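You operate a simulated robot arm through the tools that you are given. There is no shell and no other tool.

You run a simulated robot arm. Do the job below in one go: nothing can be reset, and whatever is moved stays where it is left.

## Task
Close the white box: lid on, screws and gland tight, handle off.
Fine: both lid screws with the blue driver, stood back in its holder; black gland's line to TIGHT; the red lid handle to OFF.

The check looks at the end state, three seconds after you hand in, the way a careful person would. Anything else that was tipped, shoved, dropped, spilled or broken makes it a failure. Lids that push on must go on centred and level and be pressed home; caps that screw on are set level and turned clockwise until they are tight.

## Robot
A 6-joint arm with a four-finger gripper, fixed in place. Base frame: the origin is on the floor under the middle of its stand, x ahead of it, y to its left, z up. Readings come in m, degrees, newtons and seconds.
With the tool pointing down near the work surface it reaches from about 0.5 to 0.9 m from the base axis. Its first joint turns from -166.0 to 166.0 degrees. Payload 3.43 kg.
The TCP is the grasp point between the finger pads, 0.03 m short of the fingertips. In the tool frame z runs along the fingers and y along their closing line. The gripper opens to 0.12 m; its body begins 0.085 m behind the TCP.
Orientation is that of the tool frame in the base frame, as a unit quaternion [w, x, y, z]. With the fingers straight down and closing along the base's y, the tool's x points along the base's -x, its y along +y and its z along -z.

## Interface
- The arm moves only by the tool servo_tool. Its argument "steps" is a list of rows, each a list of 7 numbers: the shift along the base's x, y, z in m, then the turn, a rotation vector about the base's x, y, z in degrees, then the gripper command, from -1 (shut) to 1 (fully open), values between in proportion. In form: [[tx, ty, tz, ax, ay, az, hand], ...]. A call has 1 to 20 rows; each row shifts and turns the commanded pose from where the row before left it. Each row takes 0.2 s and may step no farther than 0.05 m and 8.6 degrees from the row before; otherwise, or with a gripper value out of range, the whole call is refused. A pose out of reach is approached as far as the arm can. The call stops where the force on the tool passes 40 N (or 10 N more than at its start, if that is more) or the arm is blocked; 0.2 s more then pass. Each finger travels about 0.1362 m/s and halts on what it meets, pressing with about 36 N; the grip force reading is that of the motor and also rises with nothing between the fingers. The clock runs only during rows and for 0.2 s after the last one: add rows that do not move to give the fingers time. It gives the time, the measured TCP pose, the force on the tool (base axes), the opening and the grip force at its end, in the units of the frame above (readings bear some noise), with the torque about the TCP (base axes, N m) and any sound that the robot's microphone picked up.
- Cameras (640 x 400 px; columns grow to the right, rows downward): "scene" is fixed at [0.0562, 0.6443, 1.5806]; the picture's right is [-0.57, -0.82, 0.00], its down [-0.51, 0.36, -0.78] and it looks along [0.64, -0.45, -0.63] (base axes); focal length 315 px, centre (320, 200). "wrist" rides on the gripper at [0.071, -0.017, -0.12] in the tool frame; the picture's right is [0.23, 0.97, 0.00], its down [-0.81, 0.19, -0.55] and it looks along [-0.54, 0.13, 0.83] (tool axes); focal length 275 px, centre (320, 200).
- snapshot(camera): a new picture of that camera. The clock stands still meanwhile.
- move_column(by): moves the trunk up (or, below 0, down) by that many m; the arm rides with it, the base frame stays. It gives what a move gives, with no picture.
- measure_at(camera, pixels): for up to 12 pixels [column, row] of the newest picture of that camera ("zoom" is the newest enlarged one), the place [x, y, z] in the base frame of the surface seen there, good to about 0.003 m, but the place of the scene camera against the robot may be out by one fixed shift of up to 0.012 m in any direction. The clock stands still meanwhile.
- zoom(camera, box): a new picture of the part [left, top, right, bottom] of that camera's present view, enlarged. The clock stands still meanwhile.
- finish_job(): hands the job in; it is judged then, once.

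Unless the task says otherwise, let go and move clear before handing in.

The tools are called after "Request:" as a command line: name --pt "numbers of a row" for each row, then --argument value for the rest, lists and objects as JSON in quotes. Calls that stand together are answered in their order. servo_tool: Moves the arm, as the interface text tells. Its arguments: {"type":"object","properties":{"steps":{"type":"array","items":{"type":"array","items":{"type":"number"}}}},"required":["steps"]} The other tools are called the same way: move_column (by) moves the trunk up or down; snapshot (camera) takes a picture; measure_at (camera, pixels) gives the place of the surface under pixels of a picture; zoom (camera, box) takes an enlarged picture of a part of a camera's view; finish_job () hands the job in.

At the start:

```text
time_s: 0.0
tool_pos: [0.5443, 0.3667, 1.2315]
orientation: [0.0, 0.0, 1.0, 0.001]
contact_force: [1.0, 0.4, 0.1]
moment: [-0.03, 0.01, -0.01]
grip_width: 0.12
grasp_force: 0.0
trunk travel left (down, up): [-0.125, 0.415]
```

scene: 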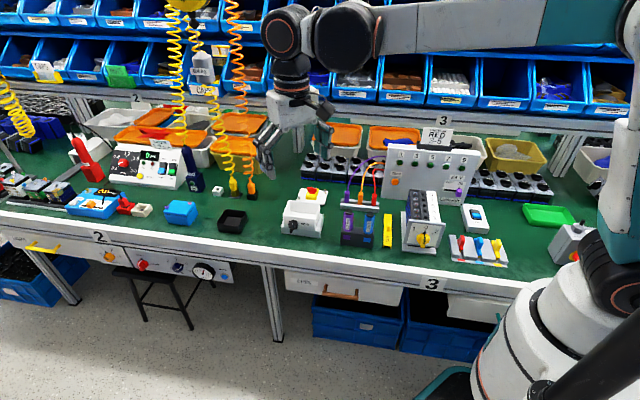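
wrist: 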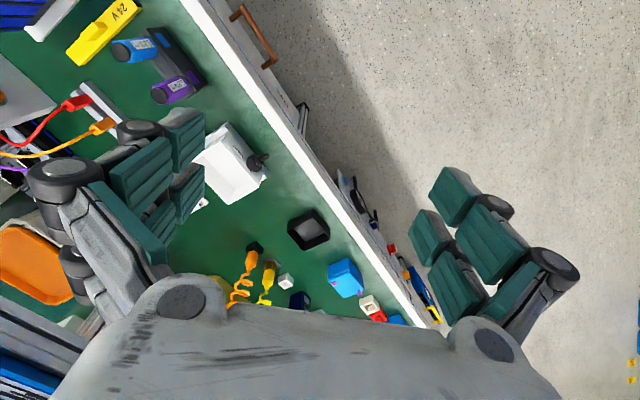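

The scene shows a white open box near (303,218), with what may be its lid with a red handle at (312,195), and the colour drivers in a rack near (480,247). I'll zoom in on these first.

Request:
zoom --camera "scene" --box '[260, 170, 360, 250]'

Request:
zoom --camera "scene" --box '[430, 190, 530, 275]'

Request:
zoom --camera "scene" --box '[330, 180, 450, 260]'

Request:
zoom --camera "scene" --box '[60, 130, 260, 240]'

```text
5.00 times, centred on (310, 210) of scene
```

zoom: 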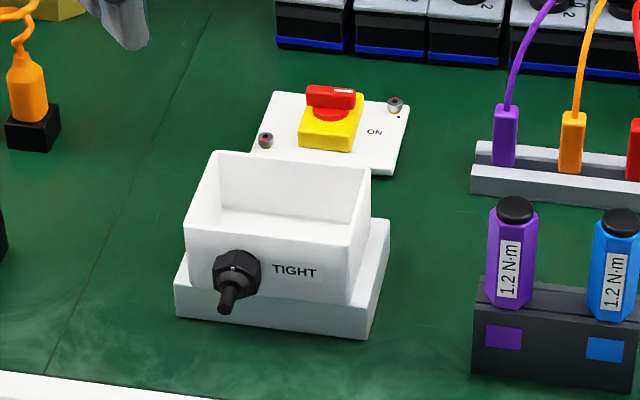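

```text
4.71 times, centred on (480, 232) of scene
```

zoom: 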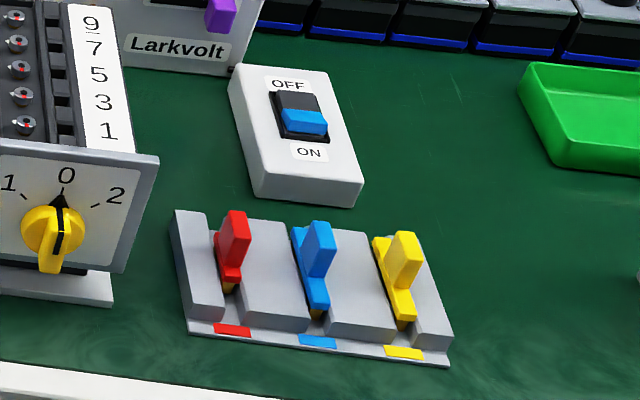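

```text
5.00 times, centred on (390, 220) of scene
```

zoom: 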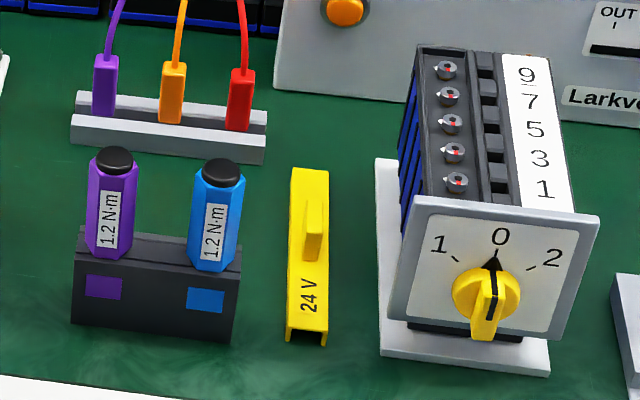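

```text
3.20 times, centred on (160, 185) of scene
```

zoom: 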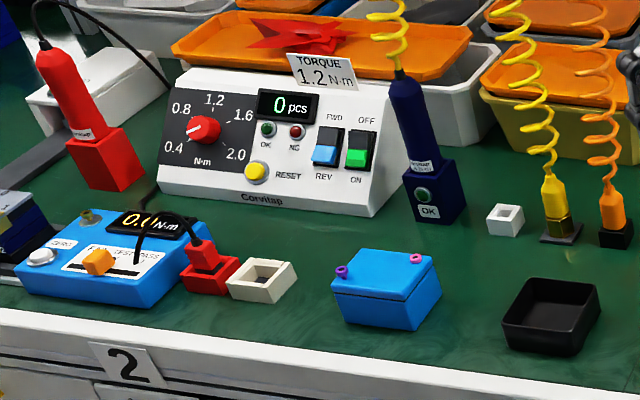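

The box at zoom (275,240) is open with a black gland on its front and a TIGHT label. The lid lies behind it with a red handle and two screws, and the blue 1.2 N·m driver stands in the holder. I'll measure these places next.

Request:
zoom --camera "scene" --box '[270, 180, 350, 240]'

Request:
measure_at --camera "scene" --pixels '[[304, 201], [333, 205], [289, 217], [322, 221], [297, 224], [296, 230], [355, 213], [374, 214], [335, 236], [297, 187], [331, 196], [312, 189]]'

```text
6.67 times, centred on (310, 210) of scene
```

zoom: 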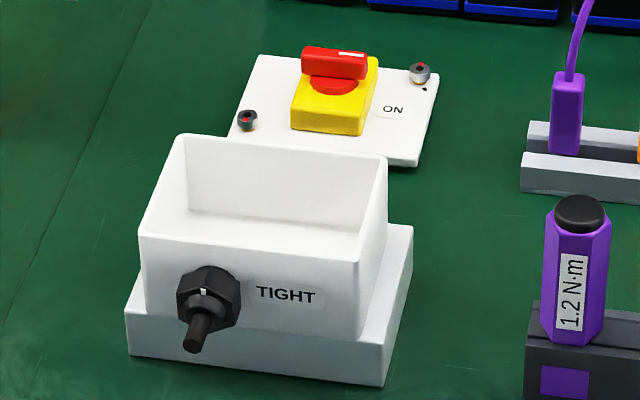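

```text
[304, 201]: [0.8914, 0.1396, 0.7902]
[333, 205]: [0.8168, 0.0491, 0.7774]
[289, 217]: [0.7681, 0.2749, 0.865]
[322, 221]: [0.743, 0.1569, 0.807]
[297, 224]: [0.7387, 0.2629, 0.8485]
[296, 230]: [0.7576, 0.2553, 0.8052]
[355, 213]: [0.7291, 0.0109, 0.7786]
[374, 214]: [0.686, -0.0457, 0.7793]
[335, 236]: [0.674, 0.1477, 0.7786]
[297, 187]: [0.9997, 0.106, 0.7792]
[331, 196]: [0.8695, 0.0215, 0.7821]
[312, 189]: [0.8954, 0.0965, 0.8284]
```

I'll measure box and lid features from the newest zoom: box rim corners, gland, lid corners, screws and handle.

Request:
measure_at --camera "zoom" --pixels '[[142, 236], [180, 137], [383, 160], [358, 262], [202, 290], [206, 308], [196, 340], [128, 350], [384, 382], [410, 228], [260, 190], [236, 335]]'

Request:
measure_at --camera "zoom" --pixels '[[258, 58], [437, 78], [418, 164], [232, 134], [246, 119], [420, 72], [304, 68], [365, 70], [335, 50], [296, 125], [360, 132], [375, 60]]'

```text
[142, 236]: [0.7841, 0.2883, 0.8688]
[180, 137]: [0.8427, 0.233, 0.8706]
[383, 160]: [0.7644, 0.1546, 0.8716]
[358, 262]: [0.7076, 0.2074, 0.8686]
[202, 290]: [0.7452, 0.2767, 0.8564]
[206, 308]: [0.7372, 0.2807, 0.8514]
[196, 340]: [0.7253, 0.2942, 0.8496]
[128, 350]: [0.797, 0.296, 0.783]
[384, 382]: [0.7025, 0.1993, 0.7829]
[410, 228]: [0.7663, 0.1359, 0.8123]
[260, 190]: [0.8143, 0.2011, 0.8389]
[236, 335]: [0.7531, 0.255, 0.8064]
```

```text
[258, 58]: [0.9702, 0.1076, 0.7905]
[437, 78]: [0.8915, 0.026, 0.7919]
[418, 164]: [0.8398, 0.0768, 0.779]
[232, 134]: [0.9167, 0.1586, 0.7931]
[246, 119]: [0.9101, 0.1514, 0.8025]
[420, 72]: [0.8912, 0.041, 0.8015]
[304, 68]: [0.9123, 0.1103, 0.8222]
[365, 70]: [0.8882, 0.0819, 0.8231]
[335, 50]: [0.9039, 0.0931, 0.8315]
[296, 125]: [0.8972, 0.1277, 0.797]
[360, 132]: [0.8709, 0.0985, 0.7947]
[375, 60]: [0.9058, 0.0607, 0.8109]
```

Box rim is at z≈0.869 and the lid lies flat, roughly parallel to the box. I'll check possible obstacles (hanging coils, panels) and then look from above with the wrist camera.

Request:
measure_at --camera "scene" --pixels '[[252, 188], [238, 150], [232, 60], [250, 130], [233, 185], [392, 150], [470, 160], [372, 165], [380, 200], [335, 150], [310, 160], [435, 135]]'

Request:
servo_tool --pt "0.02 -0.03 -0.02 0 0 0 1" --pt "0.02 -0.03 -0.02 0 0 0 1" --pt "0.02 -0.03 -0.02 0 0 0 1" --pt "0.02 -0.03 -0.02 0 0 0 1"

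```text
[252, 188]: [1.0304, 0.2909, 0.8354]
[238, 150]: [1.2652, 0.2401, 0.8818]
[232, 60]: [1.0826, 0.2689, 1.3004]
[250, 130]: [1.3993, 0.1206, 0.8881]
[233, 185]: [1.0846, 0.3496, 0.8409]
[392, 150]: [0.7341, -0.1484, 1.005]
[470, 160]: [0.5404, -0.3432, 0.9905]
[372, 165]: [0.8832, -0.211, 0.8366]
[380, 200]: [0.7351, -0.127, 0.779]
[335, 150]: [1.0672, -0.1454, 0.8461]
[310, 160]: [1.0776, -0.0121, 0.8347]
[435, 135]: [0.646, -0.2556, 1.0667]
```

```text
time_s: 1.0
tool_pos: [0.6249, 0.2462, 1.1508]
orientation: [0.001, 0.0, 1.0, 0.0]
contact_force: [0.8, 0.5, 0.6]
moment: [-0.04, 0.03, 0.01]
grip_width: 0.1198
grasp_force: 0.1
trunk travel left (down, up): [-0.125, 0.415]
```

The arm moved freely to (0.625, 0.246, 1.151). I'll take a wrist picture to see the box and lid.

Request:
snapshot --camera "wrist"

```text
taken
```

wrist: 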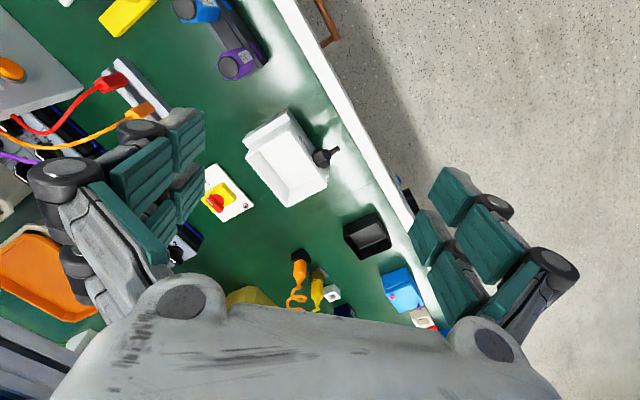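

The wrist sees the box at (288,160) and the lid at (225,195), partly hidden by a finger. I'll zoom in for a clearer look.

Request:
zoom --camera "wrist" --box '[180, 90, 360, 240]'

```text
2.67 times, centred on (270, 165) of wrist
```

zoom: 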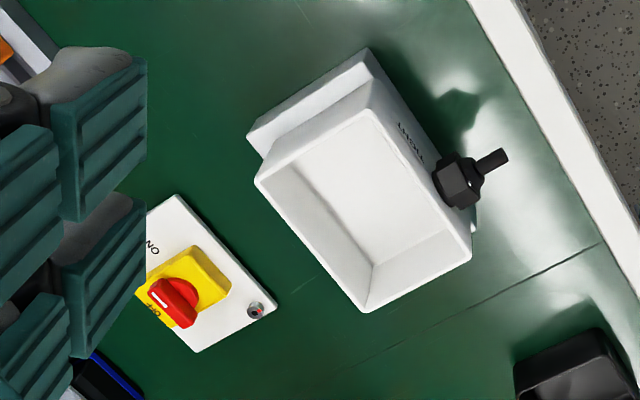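

The zoomed wrist view shows the lid with ON and OFF labels, and the white line on the red handle. I'll measure the finger pads to learn the gripper's geometry, then turn the tool in line with the lid.

Request:
measure_at --camera "wrist" --pixels '[[203, 112], [203, 148], [203, 168], [203, 212], [170, 145], [170, 215], [145, 245], [433, 175], [412, 215], [432, 268], [480, 260], [455, 190]]'

Request:
servo_tool --pt "0.02 -0.02 -0.01 0 0 8 1" --pt "0.02 -0.02 -0.01 0 0 8 1" --pt "0.02 -0.02 -0.01 0 0 8 1" --pt "0.02 -0.02 -0.01 0 0 8 1" --pt "0.02 -0.02 -0.01 0 0 8 1" --pt "0.02 -0.02 -0.01 0 0 5 1"

```text
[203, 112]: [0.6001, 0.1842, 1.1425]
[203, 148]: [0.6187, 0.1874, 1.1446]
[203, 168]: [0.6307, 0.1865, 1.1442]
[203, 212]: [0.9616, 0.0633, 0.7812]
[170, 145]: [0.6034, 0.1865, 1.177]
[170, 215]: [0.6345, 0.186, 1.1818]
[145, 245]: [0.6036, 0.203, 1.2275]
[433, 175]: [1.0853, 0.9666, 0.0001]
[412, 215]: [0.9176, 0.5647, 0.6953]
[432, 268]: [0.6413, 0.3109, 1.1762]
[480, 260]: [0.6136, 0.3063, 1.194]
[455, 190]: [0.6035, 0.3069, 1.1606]
```

```text
time_s: 2.4
tool_pos: [0.7429, 0.1271, 1.0922]
orientation: [0.0, -0.384, 0.924, 0.0]
contact_force: [1.1, 0.9, -1.1]
moment: [0.02, -0.03, 0.01]
grip_width: 0.1197
grasp_force: 0.0
trunk travel left (down, up): [-0.125, 0.415]
```

The fingers span about ±0.025 m along the tool's x, two on each side. Now turned 45°, I'll take a wrist picture over the lid.

Request:
snapshot --camera "wrist"

```text
taken
```

wrist: 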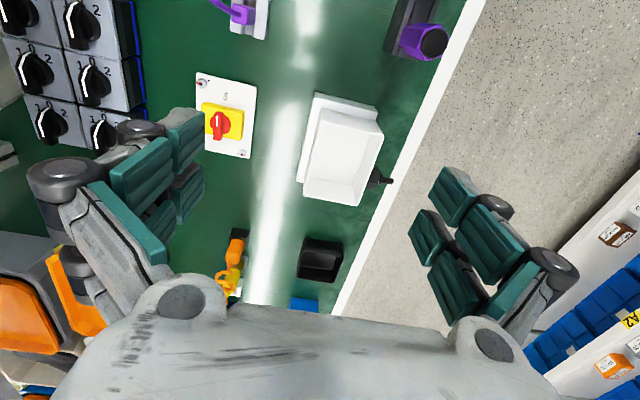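

Request:
zoom --camera "wrist" --box '[180, 60, 280, 170]'

Request:
measure_at --camera "wrist" --pixels '[[198, 75], [254, 88], [247, 156], [202, 83], [242, 153], [305, 183], [318, 105], [382, 118], [360, 203], [375, 130], [385, 180], [350, 150]]'

```text
3.64 times, centred on (230, 115) of wrist
```

zoom: 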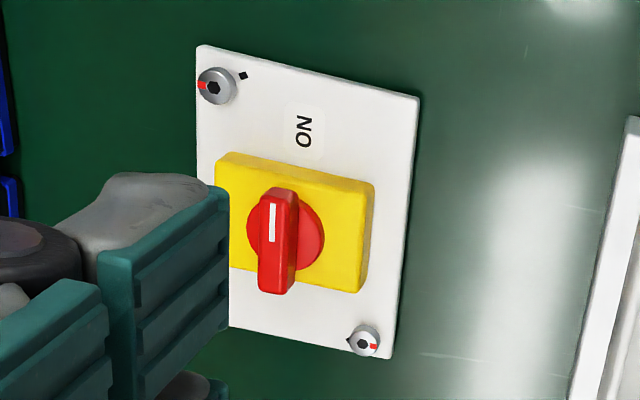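

```text
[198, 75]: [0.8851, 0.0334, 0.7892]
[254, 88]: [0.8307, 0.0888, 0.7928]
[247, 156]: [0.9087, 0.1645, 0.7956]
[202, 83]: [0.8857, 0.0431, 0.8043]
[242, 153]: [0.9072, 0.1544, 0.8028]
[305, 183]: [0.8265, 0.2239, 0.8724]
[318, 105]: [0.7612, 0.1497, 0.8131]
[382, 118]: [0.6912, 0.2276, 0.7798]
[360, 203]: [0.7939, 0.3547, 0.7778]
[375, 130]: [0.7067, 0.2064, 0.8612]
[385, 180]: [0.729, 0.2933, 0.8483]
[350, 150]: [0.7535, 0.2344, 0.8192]
```

The lid centre by wrist measurement is about (0.897, 0.099), the scene camera being off by roughly (+0.008,-0.008). ON lies along the handle's white line and OFF on the back side, so the handle needs a 90° counter-clockwise turn. I'll move closer over the lid.

Request:
servo_tool --pt "0.03 -0.005 -0.02 0 0 0 1" --pt "0.03 -0.005 -0.02 0 0 0 1" --pt "0.03 -0.005 -0.02 0 0 0 1" --pt "0.03 -0.005 -0.02 0 0 0 1" --pt "0.03 -0.005 -0.02 0 0 0 1" --pt "0 0 -0.02 0 0 0 1"

Request:
snapshot --camera "wrist"

```text
time_s: 3.8
tool_pos: [0.8958, 0.1012, 0.9708]
orientation: [0.0, -0.383, 0.924, 0.0]
contact_force: [0.6, -0.8, -0.3]
moment: [-0.02, -0.02, -0.01]
grip_width: 0.1199
grasp_force: 0.0
trunk travel left (down, up): [-0.125, 0.415]
```

```text
taken
```

wrist: 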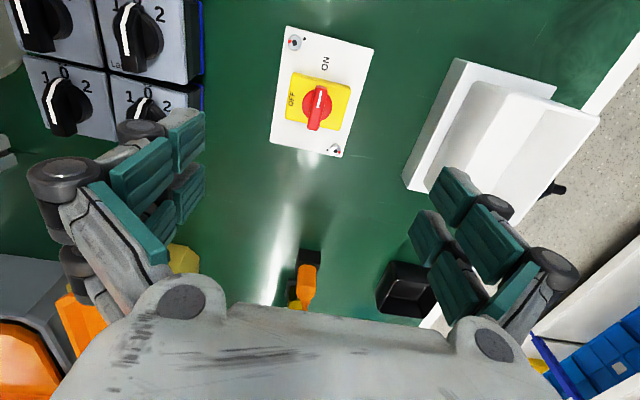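

The lid is clear at (322,92) between the fingers, with OFF on the left (back) side. I'll zoom and measure it.

Request:
zoom --camera "wrist" --box '[250, 10, 400, 170]'

Request:
measure_at --camera "wrist" --pixels '[[286, 27], [374, 48], [342, 157], [271, 142], [294, 42], [334, 149], [301, 71], [351, 83], [341, 128], [288, 118], [320, 88], [312, 130]]'

```text
2.50 times, centred on (325, 90) of wrist
```

zoom: 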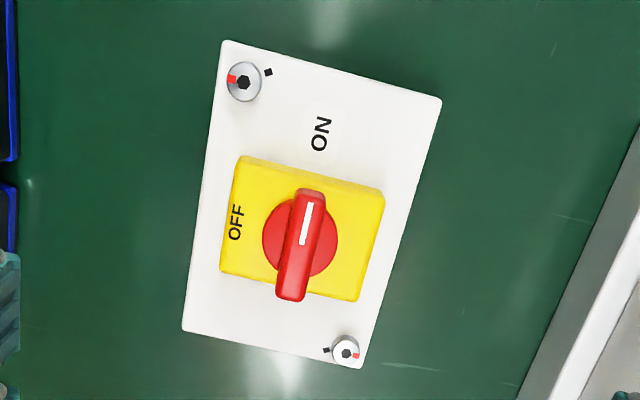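

```text
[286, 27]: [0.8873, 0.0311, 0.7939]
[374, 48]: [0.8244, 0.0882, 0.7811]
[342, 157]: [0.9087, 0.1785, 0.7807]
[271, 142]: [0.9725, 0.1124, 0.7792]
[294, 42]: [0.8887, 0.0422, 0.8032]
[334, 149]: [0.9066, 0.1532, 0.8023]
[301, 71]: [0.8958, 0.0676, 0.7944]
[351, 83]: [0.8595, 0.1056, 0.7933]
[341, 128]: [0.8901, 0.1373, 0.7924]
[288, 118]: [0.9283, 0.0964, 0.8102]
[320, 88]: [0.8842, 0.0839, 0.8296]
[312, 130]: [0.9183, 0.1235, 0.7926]
```

I'll measure slightly inside the edges in the zoomed picture for better accuracy.

Request:
measure_at --camera "zoom" --pixels '[[227, 45], [437, 102], [359, 363], [187, 327], [243, 81], [346, 350], [243, 162], [380, 198], [355, 298], [224, 270], [310, 192], [288, 295]]'

```text
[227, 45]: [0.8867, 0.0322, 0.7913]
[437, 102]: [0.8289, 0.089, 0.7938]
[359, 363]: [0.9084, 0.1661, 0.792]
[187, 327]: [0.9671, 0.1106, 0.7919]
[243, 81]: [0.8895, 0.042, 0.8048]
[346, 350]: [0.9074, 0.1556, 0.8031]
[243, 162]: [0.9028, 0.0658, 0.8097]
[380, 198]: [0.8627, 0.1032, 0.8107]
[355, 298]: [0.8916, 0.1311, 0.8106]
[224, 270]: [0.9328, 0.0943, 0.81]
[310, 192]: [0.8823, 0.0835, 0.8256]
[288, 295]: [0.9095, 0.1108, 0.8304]
```

The lid lies at yaw ≈45°, centre (0.8977, 0.0990). The yellow base is 0.055 × 0.041 m with its top at z 0.8105. Next I'll look at the box the same way from above.

Request:
servo_tool --pt "-0.03 0.03 0.02 0 0 0 1" --pt "-0.03 0.03 0.02 0 0 0 1" --pt "-0.03 0.03 0.02 0 0 0 1" --pt "-0.02 0.02 0.0 0 0 0 1" --pt "-0.019 0.018 0.0 0 0 0 1"

Request:
snapshot --camera "wrist"

```text
time_s: 5.0
tool_pos: [0.7676, 0.2293, 1.0286]
orientation: [0.0, -0.383, 0.924, 0.0]
contact_force: [0.1, -0.4, 0.0]
moment: [-0.01, 0.03, 0.02]
grip_width: 0.1201
grasp_force: 0.2
trunk travel left (down, up): [-0.125, 0.415]
```

```text
taken
```

wrist: 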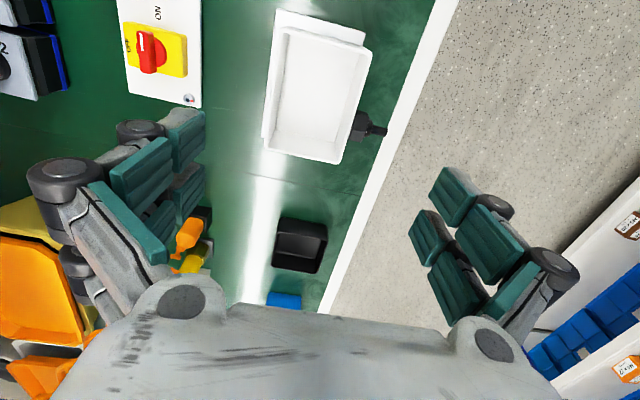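

Request:
zoom --camera "wrist" --box '[240, 0, 400, 175]'

```text
2.29 times, centred on (320, 88) of wrist
```

zoom: 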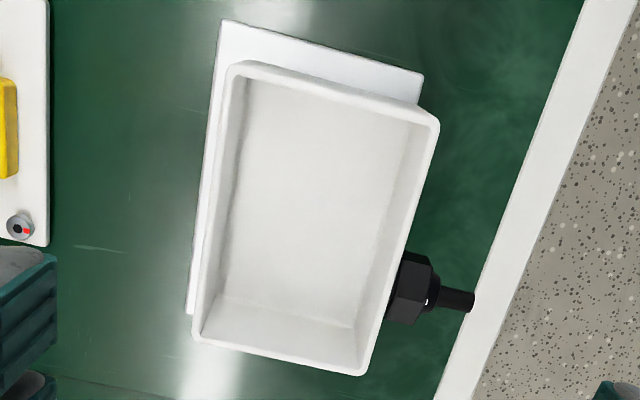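

The box rim is fully visible in the zoom. I'll measure points on the rim's outer edges and the gland.

Request:
measure_at --camera "zoom" --pixels '[[234, 67], [432, 122], [357, 371], [197, 334], [330, 92], [402, 235], [280, 355], [213, 200], [285, 200], [412, 288], [436, 299], [465, 300]]'

```text
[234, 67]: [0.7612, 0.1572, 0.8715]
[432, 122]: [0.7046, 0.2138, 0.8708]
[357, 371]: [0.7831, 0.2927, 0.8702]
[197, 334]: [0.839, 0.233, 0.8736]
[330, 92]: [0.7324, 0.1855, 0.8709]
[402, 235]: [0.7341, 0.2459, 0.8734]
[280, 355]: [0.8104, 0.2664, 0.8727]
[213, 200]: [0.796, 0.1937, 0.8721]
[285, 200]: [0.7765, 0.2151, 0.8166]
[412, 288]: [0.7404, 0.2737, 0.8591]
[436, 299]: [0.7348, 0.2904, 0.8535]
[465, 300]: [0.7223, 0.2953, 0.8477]
```

The box centre is at about (0.7717, 0.2250), yaw ≈45° as for the lid, so a pure shift is enough. Before going down I'll check how near the relay modules behind the lid are to the fingers.

Request:
snapshot --camera "scene"

Request:
measure_at --camera "scene" --pixels '[[304, 178], [304, 166], [318, 180], [330, 181], [318, 168], [345, 182], [304, 172], [304, 180]]'

```text
taken
```

scene: 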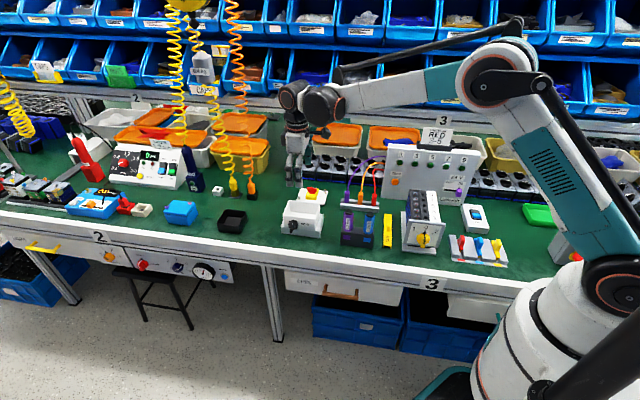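

```text
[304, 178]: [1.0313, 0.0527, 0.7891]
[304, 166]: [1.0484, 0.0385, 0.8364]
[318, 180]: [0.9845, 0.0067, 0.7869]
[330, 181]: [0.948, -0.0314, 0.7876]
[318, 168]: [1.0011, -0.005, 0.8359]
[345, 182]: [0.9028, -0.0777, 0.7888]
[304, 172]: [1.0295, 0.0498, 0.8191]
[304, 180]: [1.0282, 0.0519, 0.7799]
```

The modules lie about 0.115 m behind the lid centre, so with the gripper only opened to 0.085 there's room. I'll move above the lid and half close the hand.

Request:
servo_tool --pt "0.03 -0.03 0 0 0 0 0.417" --pt "0.03 -0.03 0 0 0 0 0.417" --pt "0.03 -0.03 0 0 0 0 0.417" --pt "0.03 -0.03 -0.02 0 0 0 0.417" --pt "0.0103 -0.0103 -0.03 0 0 0 0.417" --pt "0 0 -0.04 0 0 0 0.417"

Request:
snapshot --camera "wrist"

```text
time_s: 6.4
tool_pos: [0.8966, 0.1, 0.9407]
orientation: [0.0, -0.382, 0.924, 0.0]
contact_force: [0.3, -0.3, -0.5]
moment: [0.0, 0.0, -0.01]
grip_width: 0.0852
grasp_force: 0.1
trunk travel left (down, up): [-0.125, 0.415]
```

```text
taken
```

wrist: 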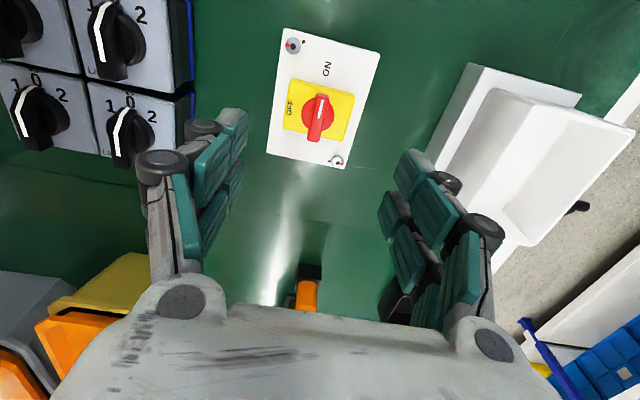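

The open hand is above the lid, which shows at (323,98). I'll zoom once more for a refined centre.

Request:
zoom --camera "wrist" --box '[250, 15, 400, 175]'

```text
2.50 times, centred on (325, 95) of wrist
```

zoom: 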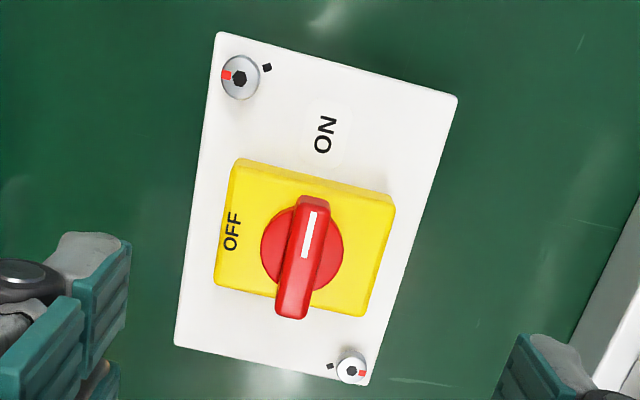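

Request:
measure_at --camera "zoom" --pixels '[[222, 37], [452, 98], [366, 380], [179, 344], [240, 77], [351, 370], [240, 167], [391, 205], [360, 312], [219, 284], [335, 65], [410, 240]]'

```text
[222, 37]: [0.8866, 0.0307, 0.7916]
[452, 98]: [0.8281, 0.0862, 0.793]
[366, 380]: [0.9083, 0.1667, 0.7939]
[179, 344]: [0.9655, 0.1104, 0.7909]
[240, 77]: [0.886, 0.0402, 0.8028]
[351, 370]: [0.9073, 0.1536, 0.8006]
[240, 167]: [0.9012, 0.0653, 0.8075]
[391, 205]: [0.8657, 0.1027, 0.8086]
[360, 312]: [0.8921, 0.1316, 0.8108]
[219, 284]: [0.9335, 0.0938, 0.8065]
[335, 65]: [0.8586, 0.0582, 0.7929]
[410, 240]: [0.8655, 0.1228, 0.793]
```

The refined lid centre is (0.8975, 0.0988). I'll go down so the fingertips stop a few mm above the lid's plate, around the yellow base.

Request:
servo_tool --pt "0.0005 -0.0006 -0.03 0 0 0 0.417" --pt "0 0 -0.03 0 0 0 0.417" --pt "0 0 -0.03 0 0 0 0.417" --pt "0 0 -0.01 0 0 0 0.417" --pt "0 0 0 0 0 0 0.417" --pt "0 0 0 0 0 0 0.417"

Request:
snapshot --camera "wrist"

```text
time_s: 7.8
tool_pos: [0.8971, 0.0981, 0.8424]
orientation: [0.001, -0.383, 0.924, 0.0]
contact_force: [0.8, -0.1, -0.4]
moment: [0.02, -0.01, 0.01]
grip_width: 0.0849
grasp_force: 0.1
trunk travel left (down, up): [-0.125, 0.415]
```

```text
taken
```

wrist: 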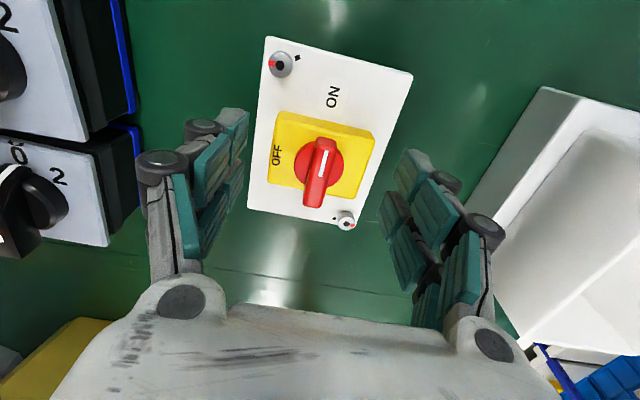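

At z 0.842 all is clear and centred around the yellow base. I'll go down 15 mm, then close on the base.

Request:
servo_tool --pt "0 0 -0.008 0 0 0 0.417" --pt "0 0 -0.007 0 0 0 0.417" --pt "0 0 0 0 0 0 0.417"

Request:
zoom --camera "scene" --box '[270, 150, 350, 220]'

```text
time_s: 8.6
tool_pos: [0.8968, 0.0984, 0.8273]
orientation: [-0.001, -0.382, 0.924, -0.001]
contact_force: [0.3, -0.2, -0.3]
moment: [0.02, 0.01, 0.0]
grip_width: 0.0853
grasp_force: 0.1
trunk travel left (down, up): [-0.125, 0.415]
```

```text
5.71 times, centred on (310, 185) of scene
```

zoom: 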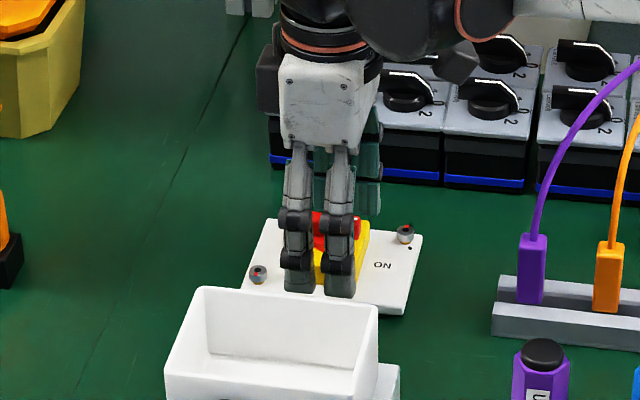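

The two front fingers straddle the yellow base just above the plate. I'll close the gripper now.

Request:
servo_tool --pt "0 0 0 0 0 0 0.2" --pt "0 0 0 0 0 0 0.0" --pt "0 0 0 0 0 0 -0.2" --pt "0 0 0 0 0 0 -0.4" --pt "0 0 0 0 0 0 -0.4" --pt "0 0 0 0 0 0 -0.4"

Request:
snapshot --camera "wrist"

```text
time_s: 10.0
tool_pos: [0.8967, 0.0977, 0.8289]
orientation: [0.0, -0.383, 0.924, -0.001]
contact_force: [0.0, 0.8, 1.6]
moment: [0.02, 0.03, -0.01]
grip_width: 0.0597
grasp_force: 36.1
trunk travel left (down, up): [-0.125, 0.415]
```

```text
taken
```

wrist: 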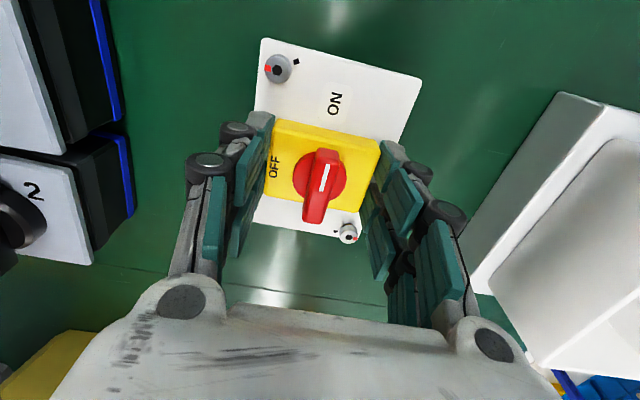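

The base is held (width 0.0597, 36 N). I'll lift straight up and check how the lid hangs.

Request:
servo_tool --pt "0 0 0.01 0 0 0 -0.4" --pt "0 0 0.02 0 0 0 -0.4" --pt "0 0 0.03 0 0 0 -0.4" --pt "0 0 0.03 0 0 0 -0.4" --pt "0 0 0.03 0 0 0 -0.4" --pt "0 0 0.03 0 0 0 -0.4" --pt "0 0 0 0 0 0 -0.4"

Request:
zoom --camera "scene" --box '[260, 120, 360, 220]'

Request:
snapshot --camera "wrist"

```text
time_s: 11.6
tool_pos: [0.8963, 0.0992, 0.9796]
orientation: [0.0, -0.383, 0.924, 0.0]
contact_force: [-0.6, 0.5, -0.7]
moment: [0.0, 0.0, 0.01]
grip_width: 0.0592
grasp_force: 35.8
trunk travel left (down, up): [-0.125, 0.415]
```

```text
4.00 times, centred on (310, 170) of scene
```

zoom: 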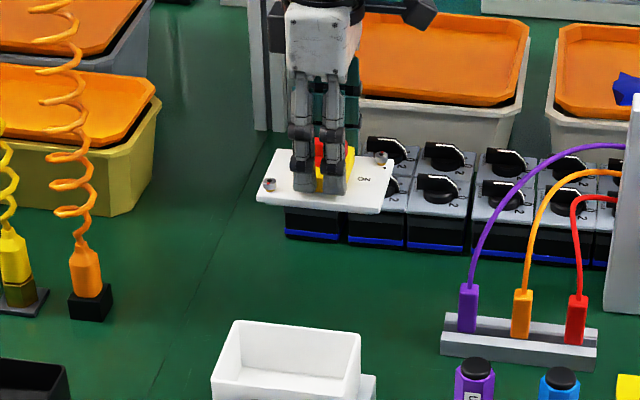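

```text
taken
```

wrist: 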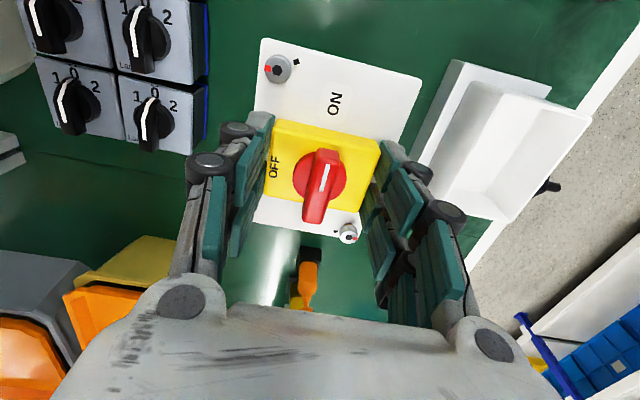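

The lid is lifted level at z≈0.945. I'll measure its corners in hand to know its offset from the TCP.

Request:
measure_at --camera "wrist" --pixels '[[264, 40], [418, 78], [366, 80], [400, 141], [358, 238], [255, 220], [278, 68], [348, 232], [276, 122], [379, 144], [320, 160], [260, 100]]'

Request:
zoom --camera "wrist" --box '[240, 25, 440, 260]'

```text
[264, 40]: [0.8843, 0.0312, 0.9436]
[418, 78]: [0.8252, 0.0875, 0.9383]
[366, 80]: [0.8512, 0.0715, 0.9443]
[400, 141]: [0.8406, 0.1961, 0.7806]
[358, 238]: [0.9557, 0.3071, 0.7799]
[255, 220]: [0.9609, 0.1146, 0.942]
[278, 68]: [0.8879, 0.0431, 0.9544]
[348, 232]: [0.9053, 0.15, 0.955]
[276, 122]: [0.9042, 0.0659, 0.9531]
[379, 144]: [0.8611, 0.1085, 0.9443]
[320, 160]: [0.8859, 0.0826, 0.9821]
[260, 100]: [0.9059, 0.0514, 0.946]
```

```text
1.70 times, centred on (340, 142) of wrist
```

zoom: 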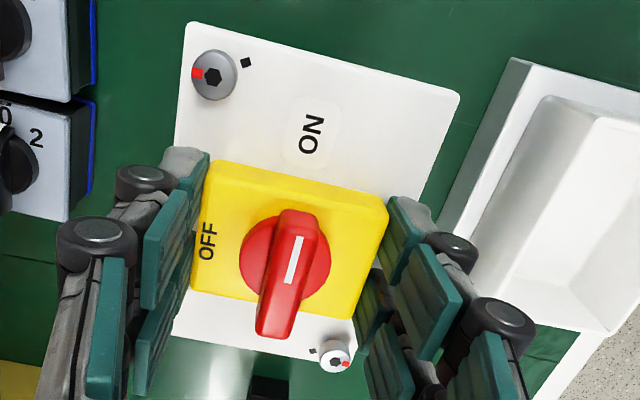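

The lid's top is 0.0355 m below the TCP and it's centred within about 2 mm. I'll carry it across to above the box at the same height.

Request:
servo_tool --pt "-0.02 0.02 0 0 0 0 -0.4" --pt "-0.025 0.025 0 0 0 0 -0.4" --pt "-0.025 0.025 0 0 0 0 -0.4" --pt "-0.025 0.025 0 0 0 0 -0.4" --pt "-0.02 0.02 0 0 0 0 -0.4" --pt "-0.0096 0.0108 0 0 0 0 -0.4" --pt "0 0 -0.02 0 0 0 -0.4" --pt "0 0 0 0 0 0 -0.4" --pt "0 0 0 0 0 0 -0.4"

Request:
zoom --camera "scene" --box '[260, 150, 360, 250]'

Request:
snapshot --camera "wrist"

```text
time_s: 13.6
tool_pos: [0.7711, 0.224, 0.9569]
orientation: [-0.001, -0.383, 0.924, 0.001]
contact_force: [-0.3, 0.5, -1.1]
moment: [0.02, -0.02, 0.02]
grip_width: 0.0592
grasp_force: 35.8
trunk travel left (down, up): [-0.125, 0.415]
```

```text
4.00 times, centred on (310, 200) of scene
```

zoom: 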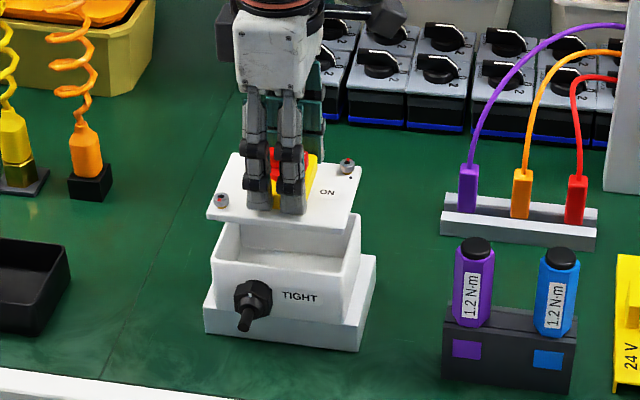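

```text
taken
```

wrist: 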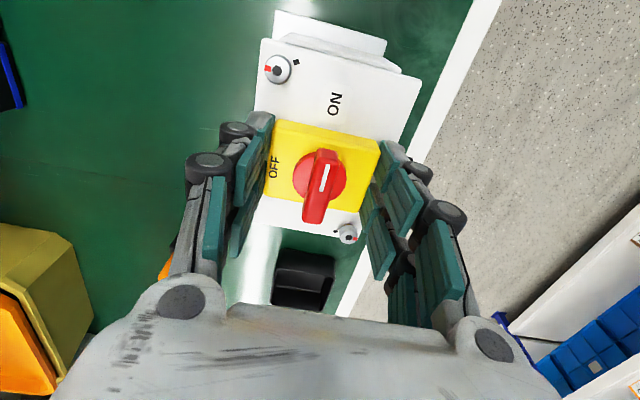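

The lid hangs above the box with about a 36 mm gap. I'll lower it to just above the rim and compare edges in the scene camera.

Request:
servo_tool --pt "0.0003 0.0005 -0.01 0 0 0 -0.4" --pt "0 0 -0.01 0 0 0 -0.4" --pt "0 0 -0.005 0 0 0 -0.4" --pt "0 0 0 0 0 0 -0.4" --pt "0 0 0 0 0 0 -0.4"

Request:
zoom --camera "scene" --box '[270, 180, 350, 240]'

Request:
snapshot --camera "wrist"

```text
time_s: 14.8
tool_pos: [0.7733, 0.2239, 0.9305]
orientation: [0.0, -0.382, 0.924, 0.001]
contact_force: [0.1, -0.3, -0.7]
moment: [0.0, 0.0, 0.05]
grip_width: 0.0595
grasp_force: 35.8
trunk travel left (down, up): [-0.125, 0.415]
```

```text
6.67 times, centred on (310, 210) of scene
```

zoom: 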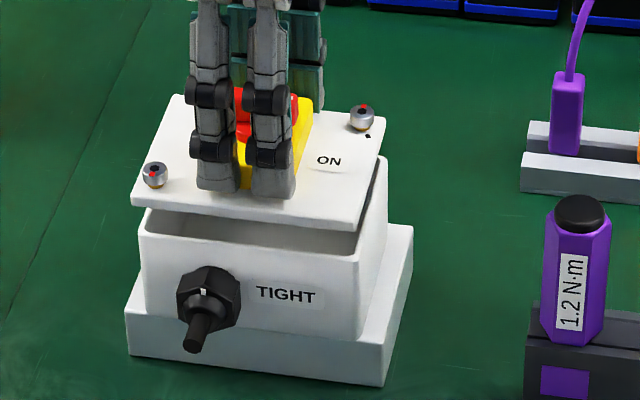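

```text
taken
```

wrist: 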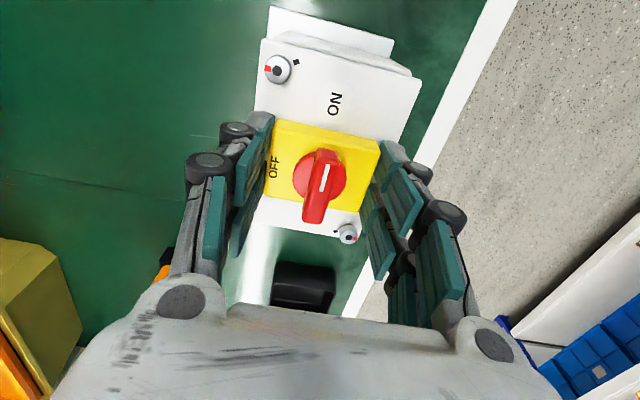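

The lid hovers close over the rim. I'll measure lid and rim corners in the same scene picture to compare offsets.

Request:
measure_at --camera "zoom" --pixels '[[136, 190], [352, 216], [380, 122], [177, 98], [145, 203], [345, 230], [146, 237], [354, 262], [155, 175], [360, 118], [170, 242], [330, 262]]'

Request:
zoom --camera "scene" --box '[275, 192, 335, 230]'

```text
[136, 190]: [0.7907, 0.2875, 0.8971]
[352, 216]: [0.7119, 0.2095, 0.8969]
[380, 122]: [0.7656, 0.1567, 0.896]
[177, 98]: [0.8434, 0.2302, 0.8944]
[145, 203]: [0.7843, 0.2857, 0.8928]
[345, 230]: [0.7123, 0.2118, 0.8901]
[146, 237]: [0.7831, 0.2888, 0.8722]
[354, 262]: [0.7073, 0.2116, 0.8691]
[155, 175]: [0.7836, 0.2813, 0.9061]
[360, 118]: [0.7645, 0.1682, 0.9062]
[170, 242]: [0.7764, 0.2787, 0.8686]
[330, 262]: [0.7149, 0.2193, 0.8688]
```

```text
10.53 times, centred on (305, 211) of scene
```

zoom: 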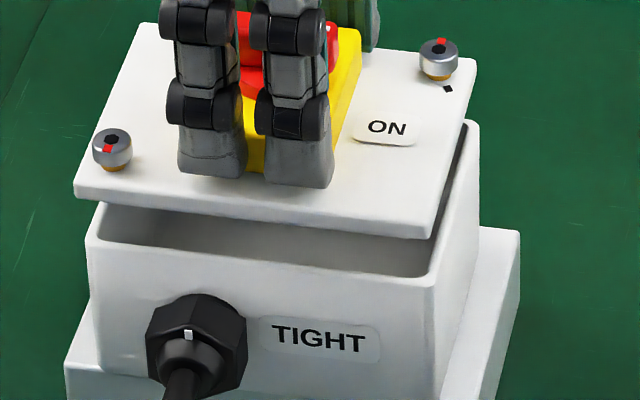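

In the scene frame the lid's centre seems about 3 mm too far in +x compared with the rim. I'll cross-check with the wrist camera.

Request:
zoom --camera "wrist" --box '[230, 0, 450, 140]'

```text
2.86 times, centred on (340, 70) of wrist
```

zoom: 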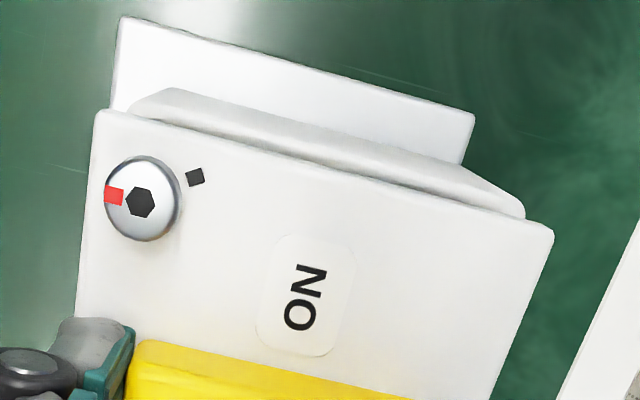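

Request:
measure_at --camera "zoom" --pixels '[[104, 115], [545, 230], [325, 172], [170, 92], [250, 112], [350, 138], [440, 165], [500, 190], [150, 100], [300, 125], [400, 152], [515, 208]]'

```text
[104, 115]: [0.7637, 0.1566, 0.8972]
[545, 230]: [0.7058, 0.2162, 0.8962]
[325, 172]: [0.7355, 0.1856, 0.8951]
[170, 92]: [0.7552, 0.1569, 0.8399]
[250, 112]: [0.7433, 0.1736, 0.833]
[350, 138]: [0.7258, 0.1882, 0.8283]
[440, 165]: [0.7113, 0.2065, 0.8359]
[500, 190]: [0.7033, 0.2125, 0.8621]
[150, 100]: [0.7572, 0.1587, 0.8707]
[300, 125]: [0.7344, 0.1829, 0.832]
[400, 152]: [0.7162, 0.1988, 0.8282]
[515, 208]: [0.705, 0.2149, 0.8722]
```

Both cameras say the lid should move about 2.5 mm in −x. I'll apply that and lower slowly, watching the force.

Request:
servo_tool --pt "-0.0025 -0.0003 0 0 0 0 -0.4" --pt "0 0 -0.004 0 0 0 -0.4" --pt "0 0 -0.003 0 0 0 -0.4" --pt "0 0 0 0 0 0 -0.4" --pt "0 0 0 0 0 0 -0.4"

Request:
zoom --camera "scene" --box '[275, 192, 335, 230]'

```text
time_s: 16.0
tool_pos: [0.7698, 0.2255, 0.9239]
orientation: [0.0, -0.383, 0.924, 0.0]
contact_force: [-0.1, -0.2, -1.6]
moment: [0.0, -0.03, -0.01]
grip_width: 0.0596
grasp_force: 36.4
trunk travel left (down, up): [-0.125, 0.415]
```

```text
10.53 times, centred on (305, 211) of scene
```

zoom: 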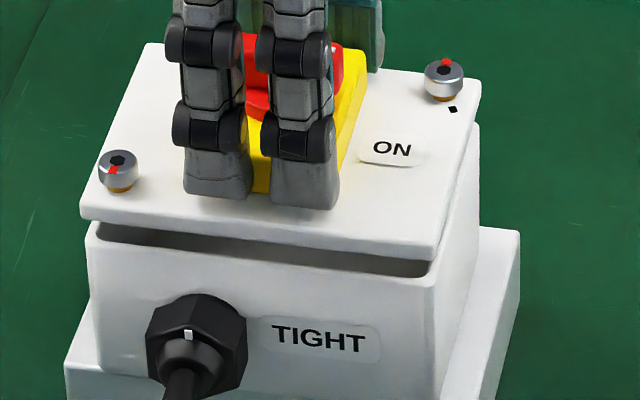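

The lid looks evenly placed over the rim in all corners. I'll lower in small steps towards seating and watch the force and height.

Request:
servo_tool --pt "0.0005 0 -0.002 0 0 0 -0.4" --pt "0 0 -0.002 0 0 0 -0.4" --pt "0 0 -0.001 0 0 0 -0.4" --pt "0 0 -0.001 0 0 0 -0.4" --pt "0 0 0 0 0 0 -0.4"

```text
time_s: 17.2
tool_pos: [0.7702, 0.2259, 0.9182]
orientation: [0.0, -0.383, 0.924, 0.0]
contact_force: [0.7, 0.3, -1.4]
moment: [-0.01, 0.02, -0.03]
grip_width: 0.0592
grasp_force: 35.6
trunk travel left (down, up): [-0.125, 0.415]
```

No contact yet at z 0.918. I'll keep lowering in small steps.

Request:
servo_tool --pt "0 0 -0.001 0 0 0 -0.4" --pt "0 0 -0.001 0 0 0 -0.4" --pt "0 0 -0.001 0 0 0 -0.4" --pt "0 0 0 0 0 0 -0.4"

Request:
zoom --camera "scene" --box '[275, 192, 335, 230]'

```text
time_s: 18.2
tool_pos: [0.7712, 0.2258, 0.9153]
orientation: [-0.001, -0.382, 0.924, 0.0]
contact_force: [0.0, -0.4, -1.4]
moment: [0.0, -0.02, 0.0]
grip_width: 0.0595
grasp_force: 36.1
trunk travel left (down, up): [-0.125, 0.415]
```

```text
10.53 times, centred on (305, 211) of scene
```

zoom: 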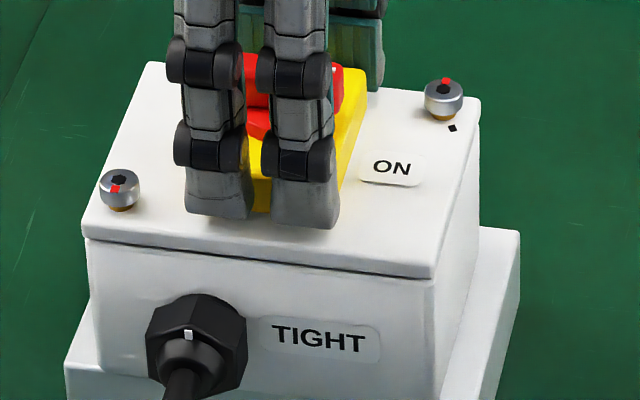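

The lid is now almost on with no contact force; its edges line up with the box. I'll continue down until it meets the rim.

Request:
servo_tool --pt "0 0 -0.001 0 0 0 -0.4" --pt "0 0 -0.001 0 0 0 -0.4" --pt "0 0 -0.001 0 0 0 -0.4" --pt "0 0 -0.001 0 0 0 -0.4" --pt "0 0 0 0 0 0 -0.4"

Request:
zoom --camera "scene" --box '[275, 192, 335, 230]'

```text
time_s: 19.4
tool_pos: [0.7701, 0.2241, 0.9129]
orientation: [0.001, -0.383, 0.924, 0.0]
contact_force: [12.5, 2.5, 30.3]
moment: [0.03, -0.37, 0.03]
grip_width: 0.0599
grasp_force: 36.2
trunk travel left (down, up): [-0.125, 0.415]
```

```text
10.53 times, centred on (305, 211) of scene
```

zoom: 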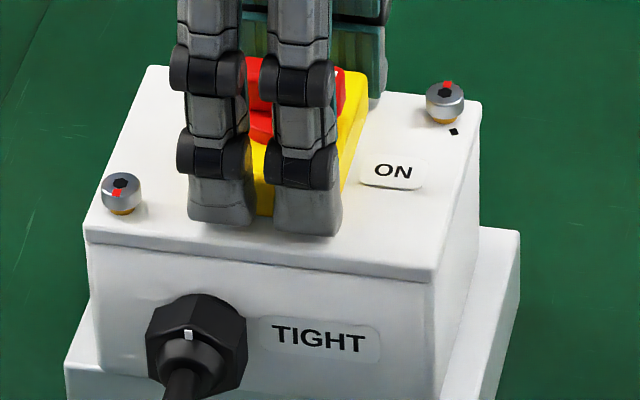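

30 N upward force now: the lid meets the rim, with z about where a seated lid should be. I'll measure whether it's level and home.

Request:
measure_at --camera "zoom" --pixels '[[95, 225], [425, 262], [470, 115], [160, 78], [250, 245], [385, 215], [440, 180], [100, 150], [260, 255], [260, 290]]'

Request:
snapshot --camera "wrist"

```text
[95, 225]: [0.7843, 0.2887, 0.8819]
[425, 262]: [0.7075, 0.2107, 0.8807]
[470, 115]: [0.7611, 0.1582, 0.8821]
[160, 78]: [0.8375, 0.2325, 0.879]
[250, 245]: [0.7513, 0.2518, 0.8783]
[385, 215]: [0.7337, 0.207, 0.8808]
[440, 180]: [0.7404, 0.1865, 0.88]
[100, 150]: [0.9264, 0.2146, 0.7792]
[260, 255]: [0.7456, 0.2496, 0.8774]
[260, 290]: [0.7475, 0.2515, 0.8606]
```

```text
taken
```

wrist: 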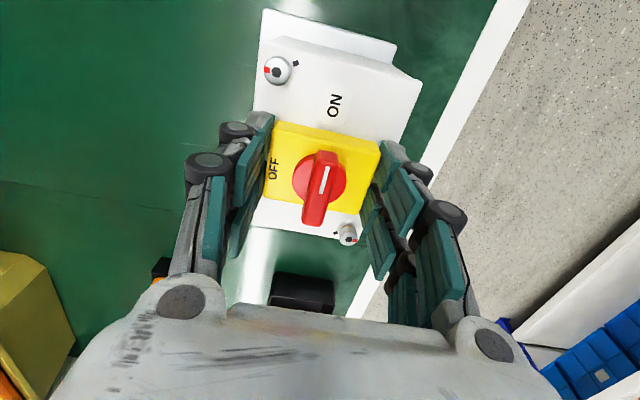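

Lid top reads ≈0.88 at all four corners, so it's level. I'll look closer at the seam.

Request:
zoom --camera "scene" --box '[279, 205, 325, 228]'

Request:
zoom --camera "wrist" --box '[230, 0, 450, 140]'

```text
13.91 times, centred on (302, 216) of scene
```

zoom: 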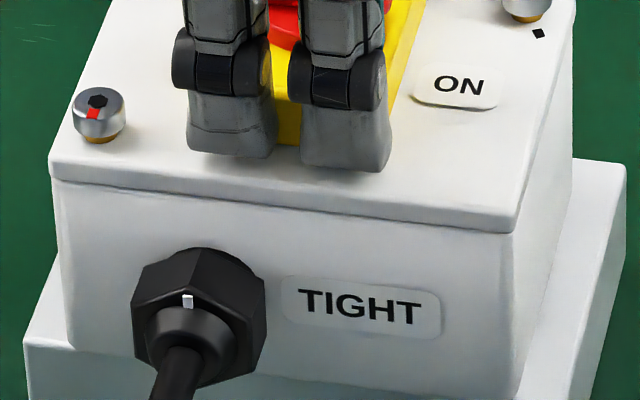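

```text
2.86 times, centred on (340, 70) of wrist
```

zoom: 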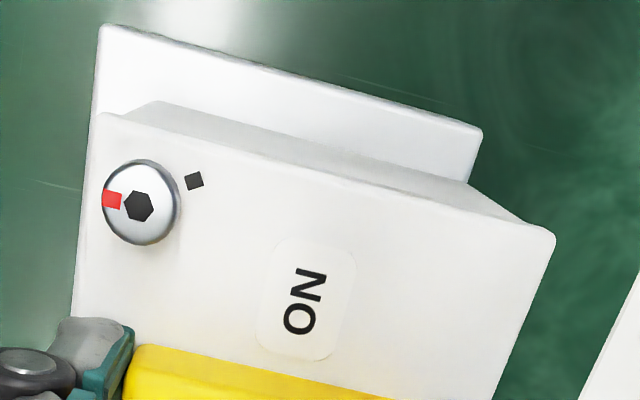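

The seam is closed along the front. I'll press once a little more to make sure it's home, then relax.

Request:
servo_tool --pt "0 0 -0.0005 0 0 0 -0.4" --pt "0 0 -0.0005 0 0 0 -0.4" --pt "0 0 0 0 0 0 -0.4"

```text
time_s: 20.2
tool_pos: [0.769, 0.2244, 0.9127]
orientation: [0.001, -0.383, 0.924, 0.0]
contact_force: [8.7, 1.2, 29.3]
moment: [0.03, -0.29, 0.02]
grip_width: 0.0596
grasp_force: 35.5
trunk travel left (down, up): [-0.125, 0.415]
```

Force holds at 29 N with z unchanged at 0.9127, so the lid is on its seat. I'll relax the push a little and open the fingers.

Request:
servo_tool --pt "0.001 0 0.001 0 0 0 -0.4" --pt "0 0 0.001 0 0 0 -0.4" --pt "0 0 0 0 0 0 0.1" --pt "0 0 0 0 0 0 0.25" --pt "0 0 0 0 0 0 0.417" --pt "0 0 0 0 0 0 0.417"

Request:
zoom --camera "scene" --box '[279, 195, 335, 228]'

```text
time_s: 21.6
tool_pos: [0.771, 0.2266, 0.9129]
orientation: [0.0, -0.383, 0.924, -0.001]
contact_force: [0.2, 0.0, 0.8]
moment: [-0.03, 0.0, 0.02]
grip_width: 0.0851
grasp_force: 0.1
trunk travel left (down, up): [-0.125, 0.415]
```

```text
11.43 times, centred on (307, 212) of scene
```

zoom: 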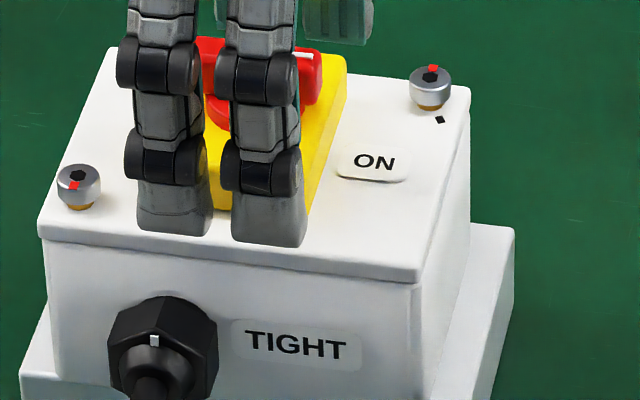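

The fingers are free of the base and the lid lies flat. I'll lift off straight up and then look at the blue driver.

Request:
servo_tool --pt "0 0 0.02 0 0 0 0.417" --pt "0 0 0.04 0 0 0 0.417" --pt "0 0 0.04 0 0 0 0.417" --pt "0 0 0.04 0 0 0 0.417" --pt "0 0 0 0 0 0 0.417"

Request:
snapshot --camera "wrist"

Request:
zoom --camera "scene" --box '[270, 180, 400, 255]'

```text
time_s: 22.8
tool_pos: [0.7729, 0.2246, 1.0526]
orientation: [0.0, -0.383, 0.924, 0.0]
contact_force: [-0.8, 0.1, 0.1]
moment: [0.02, -0.03, 0.02]
grip_width: 0.0853
grasp_force: 0.1
trunk travel left (down, up): [-0.125, 0.415]
```

```text
taken
```

wrist: 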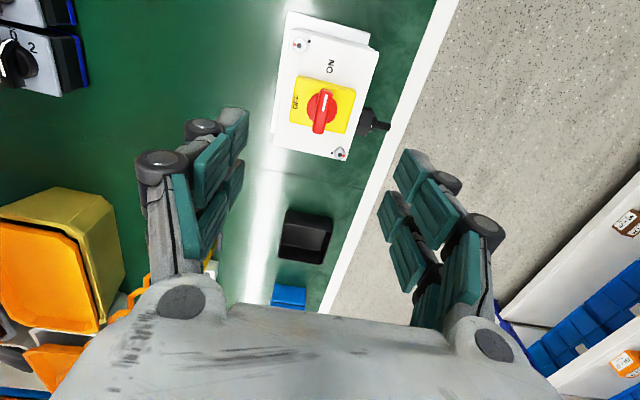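

```text
4.92 times, centred on (335, 218) of scene
```

zoom: 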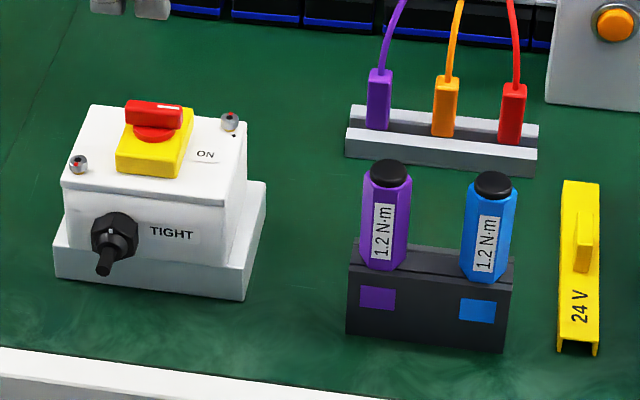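

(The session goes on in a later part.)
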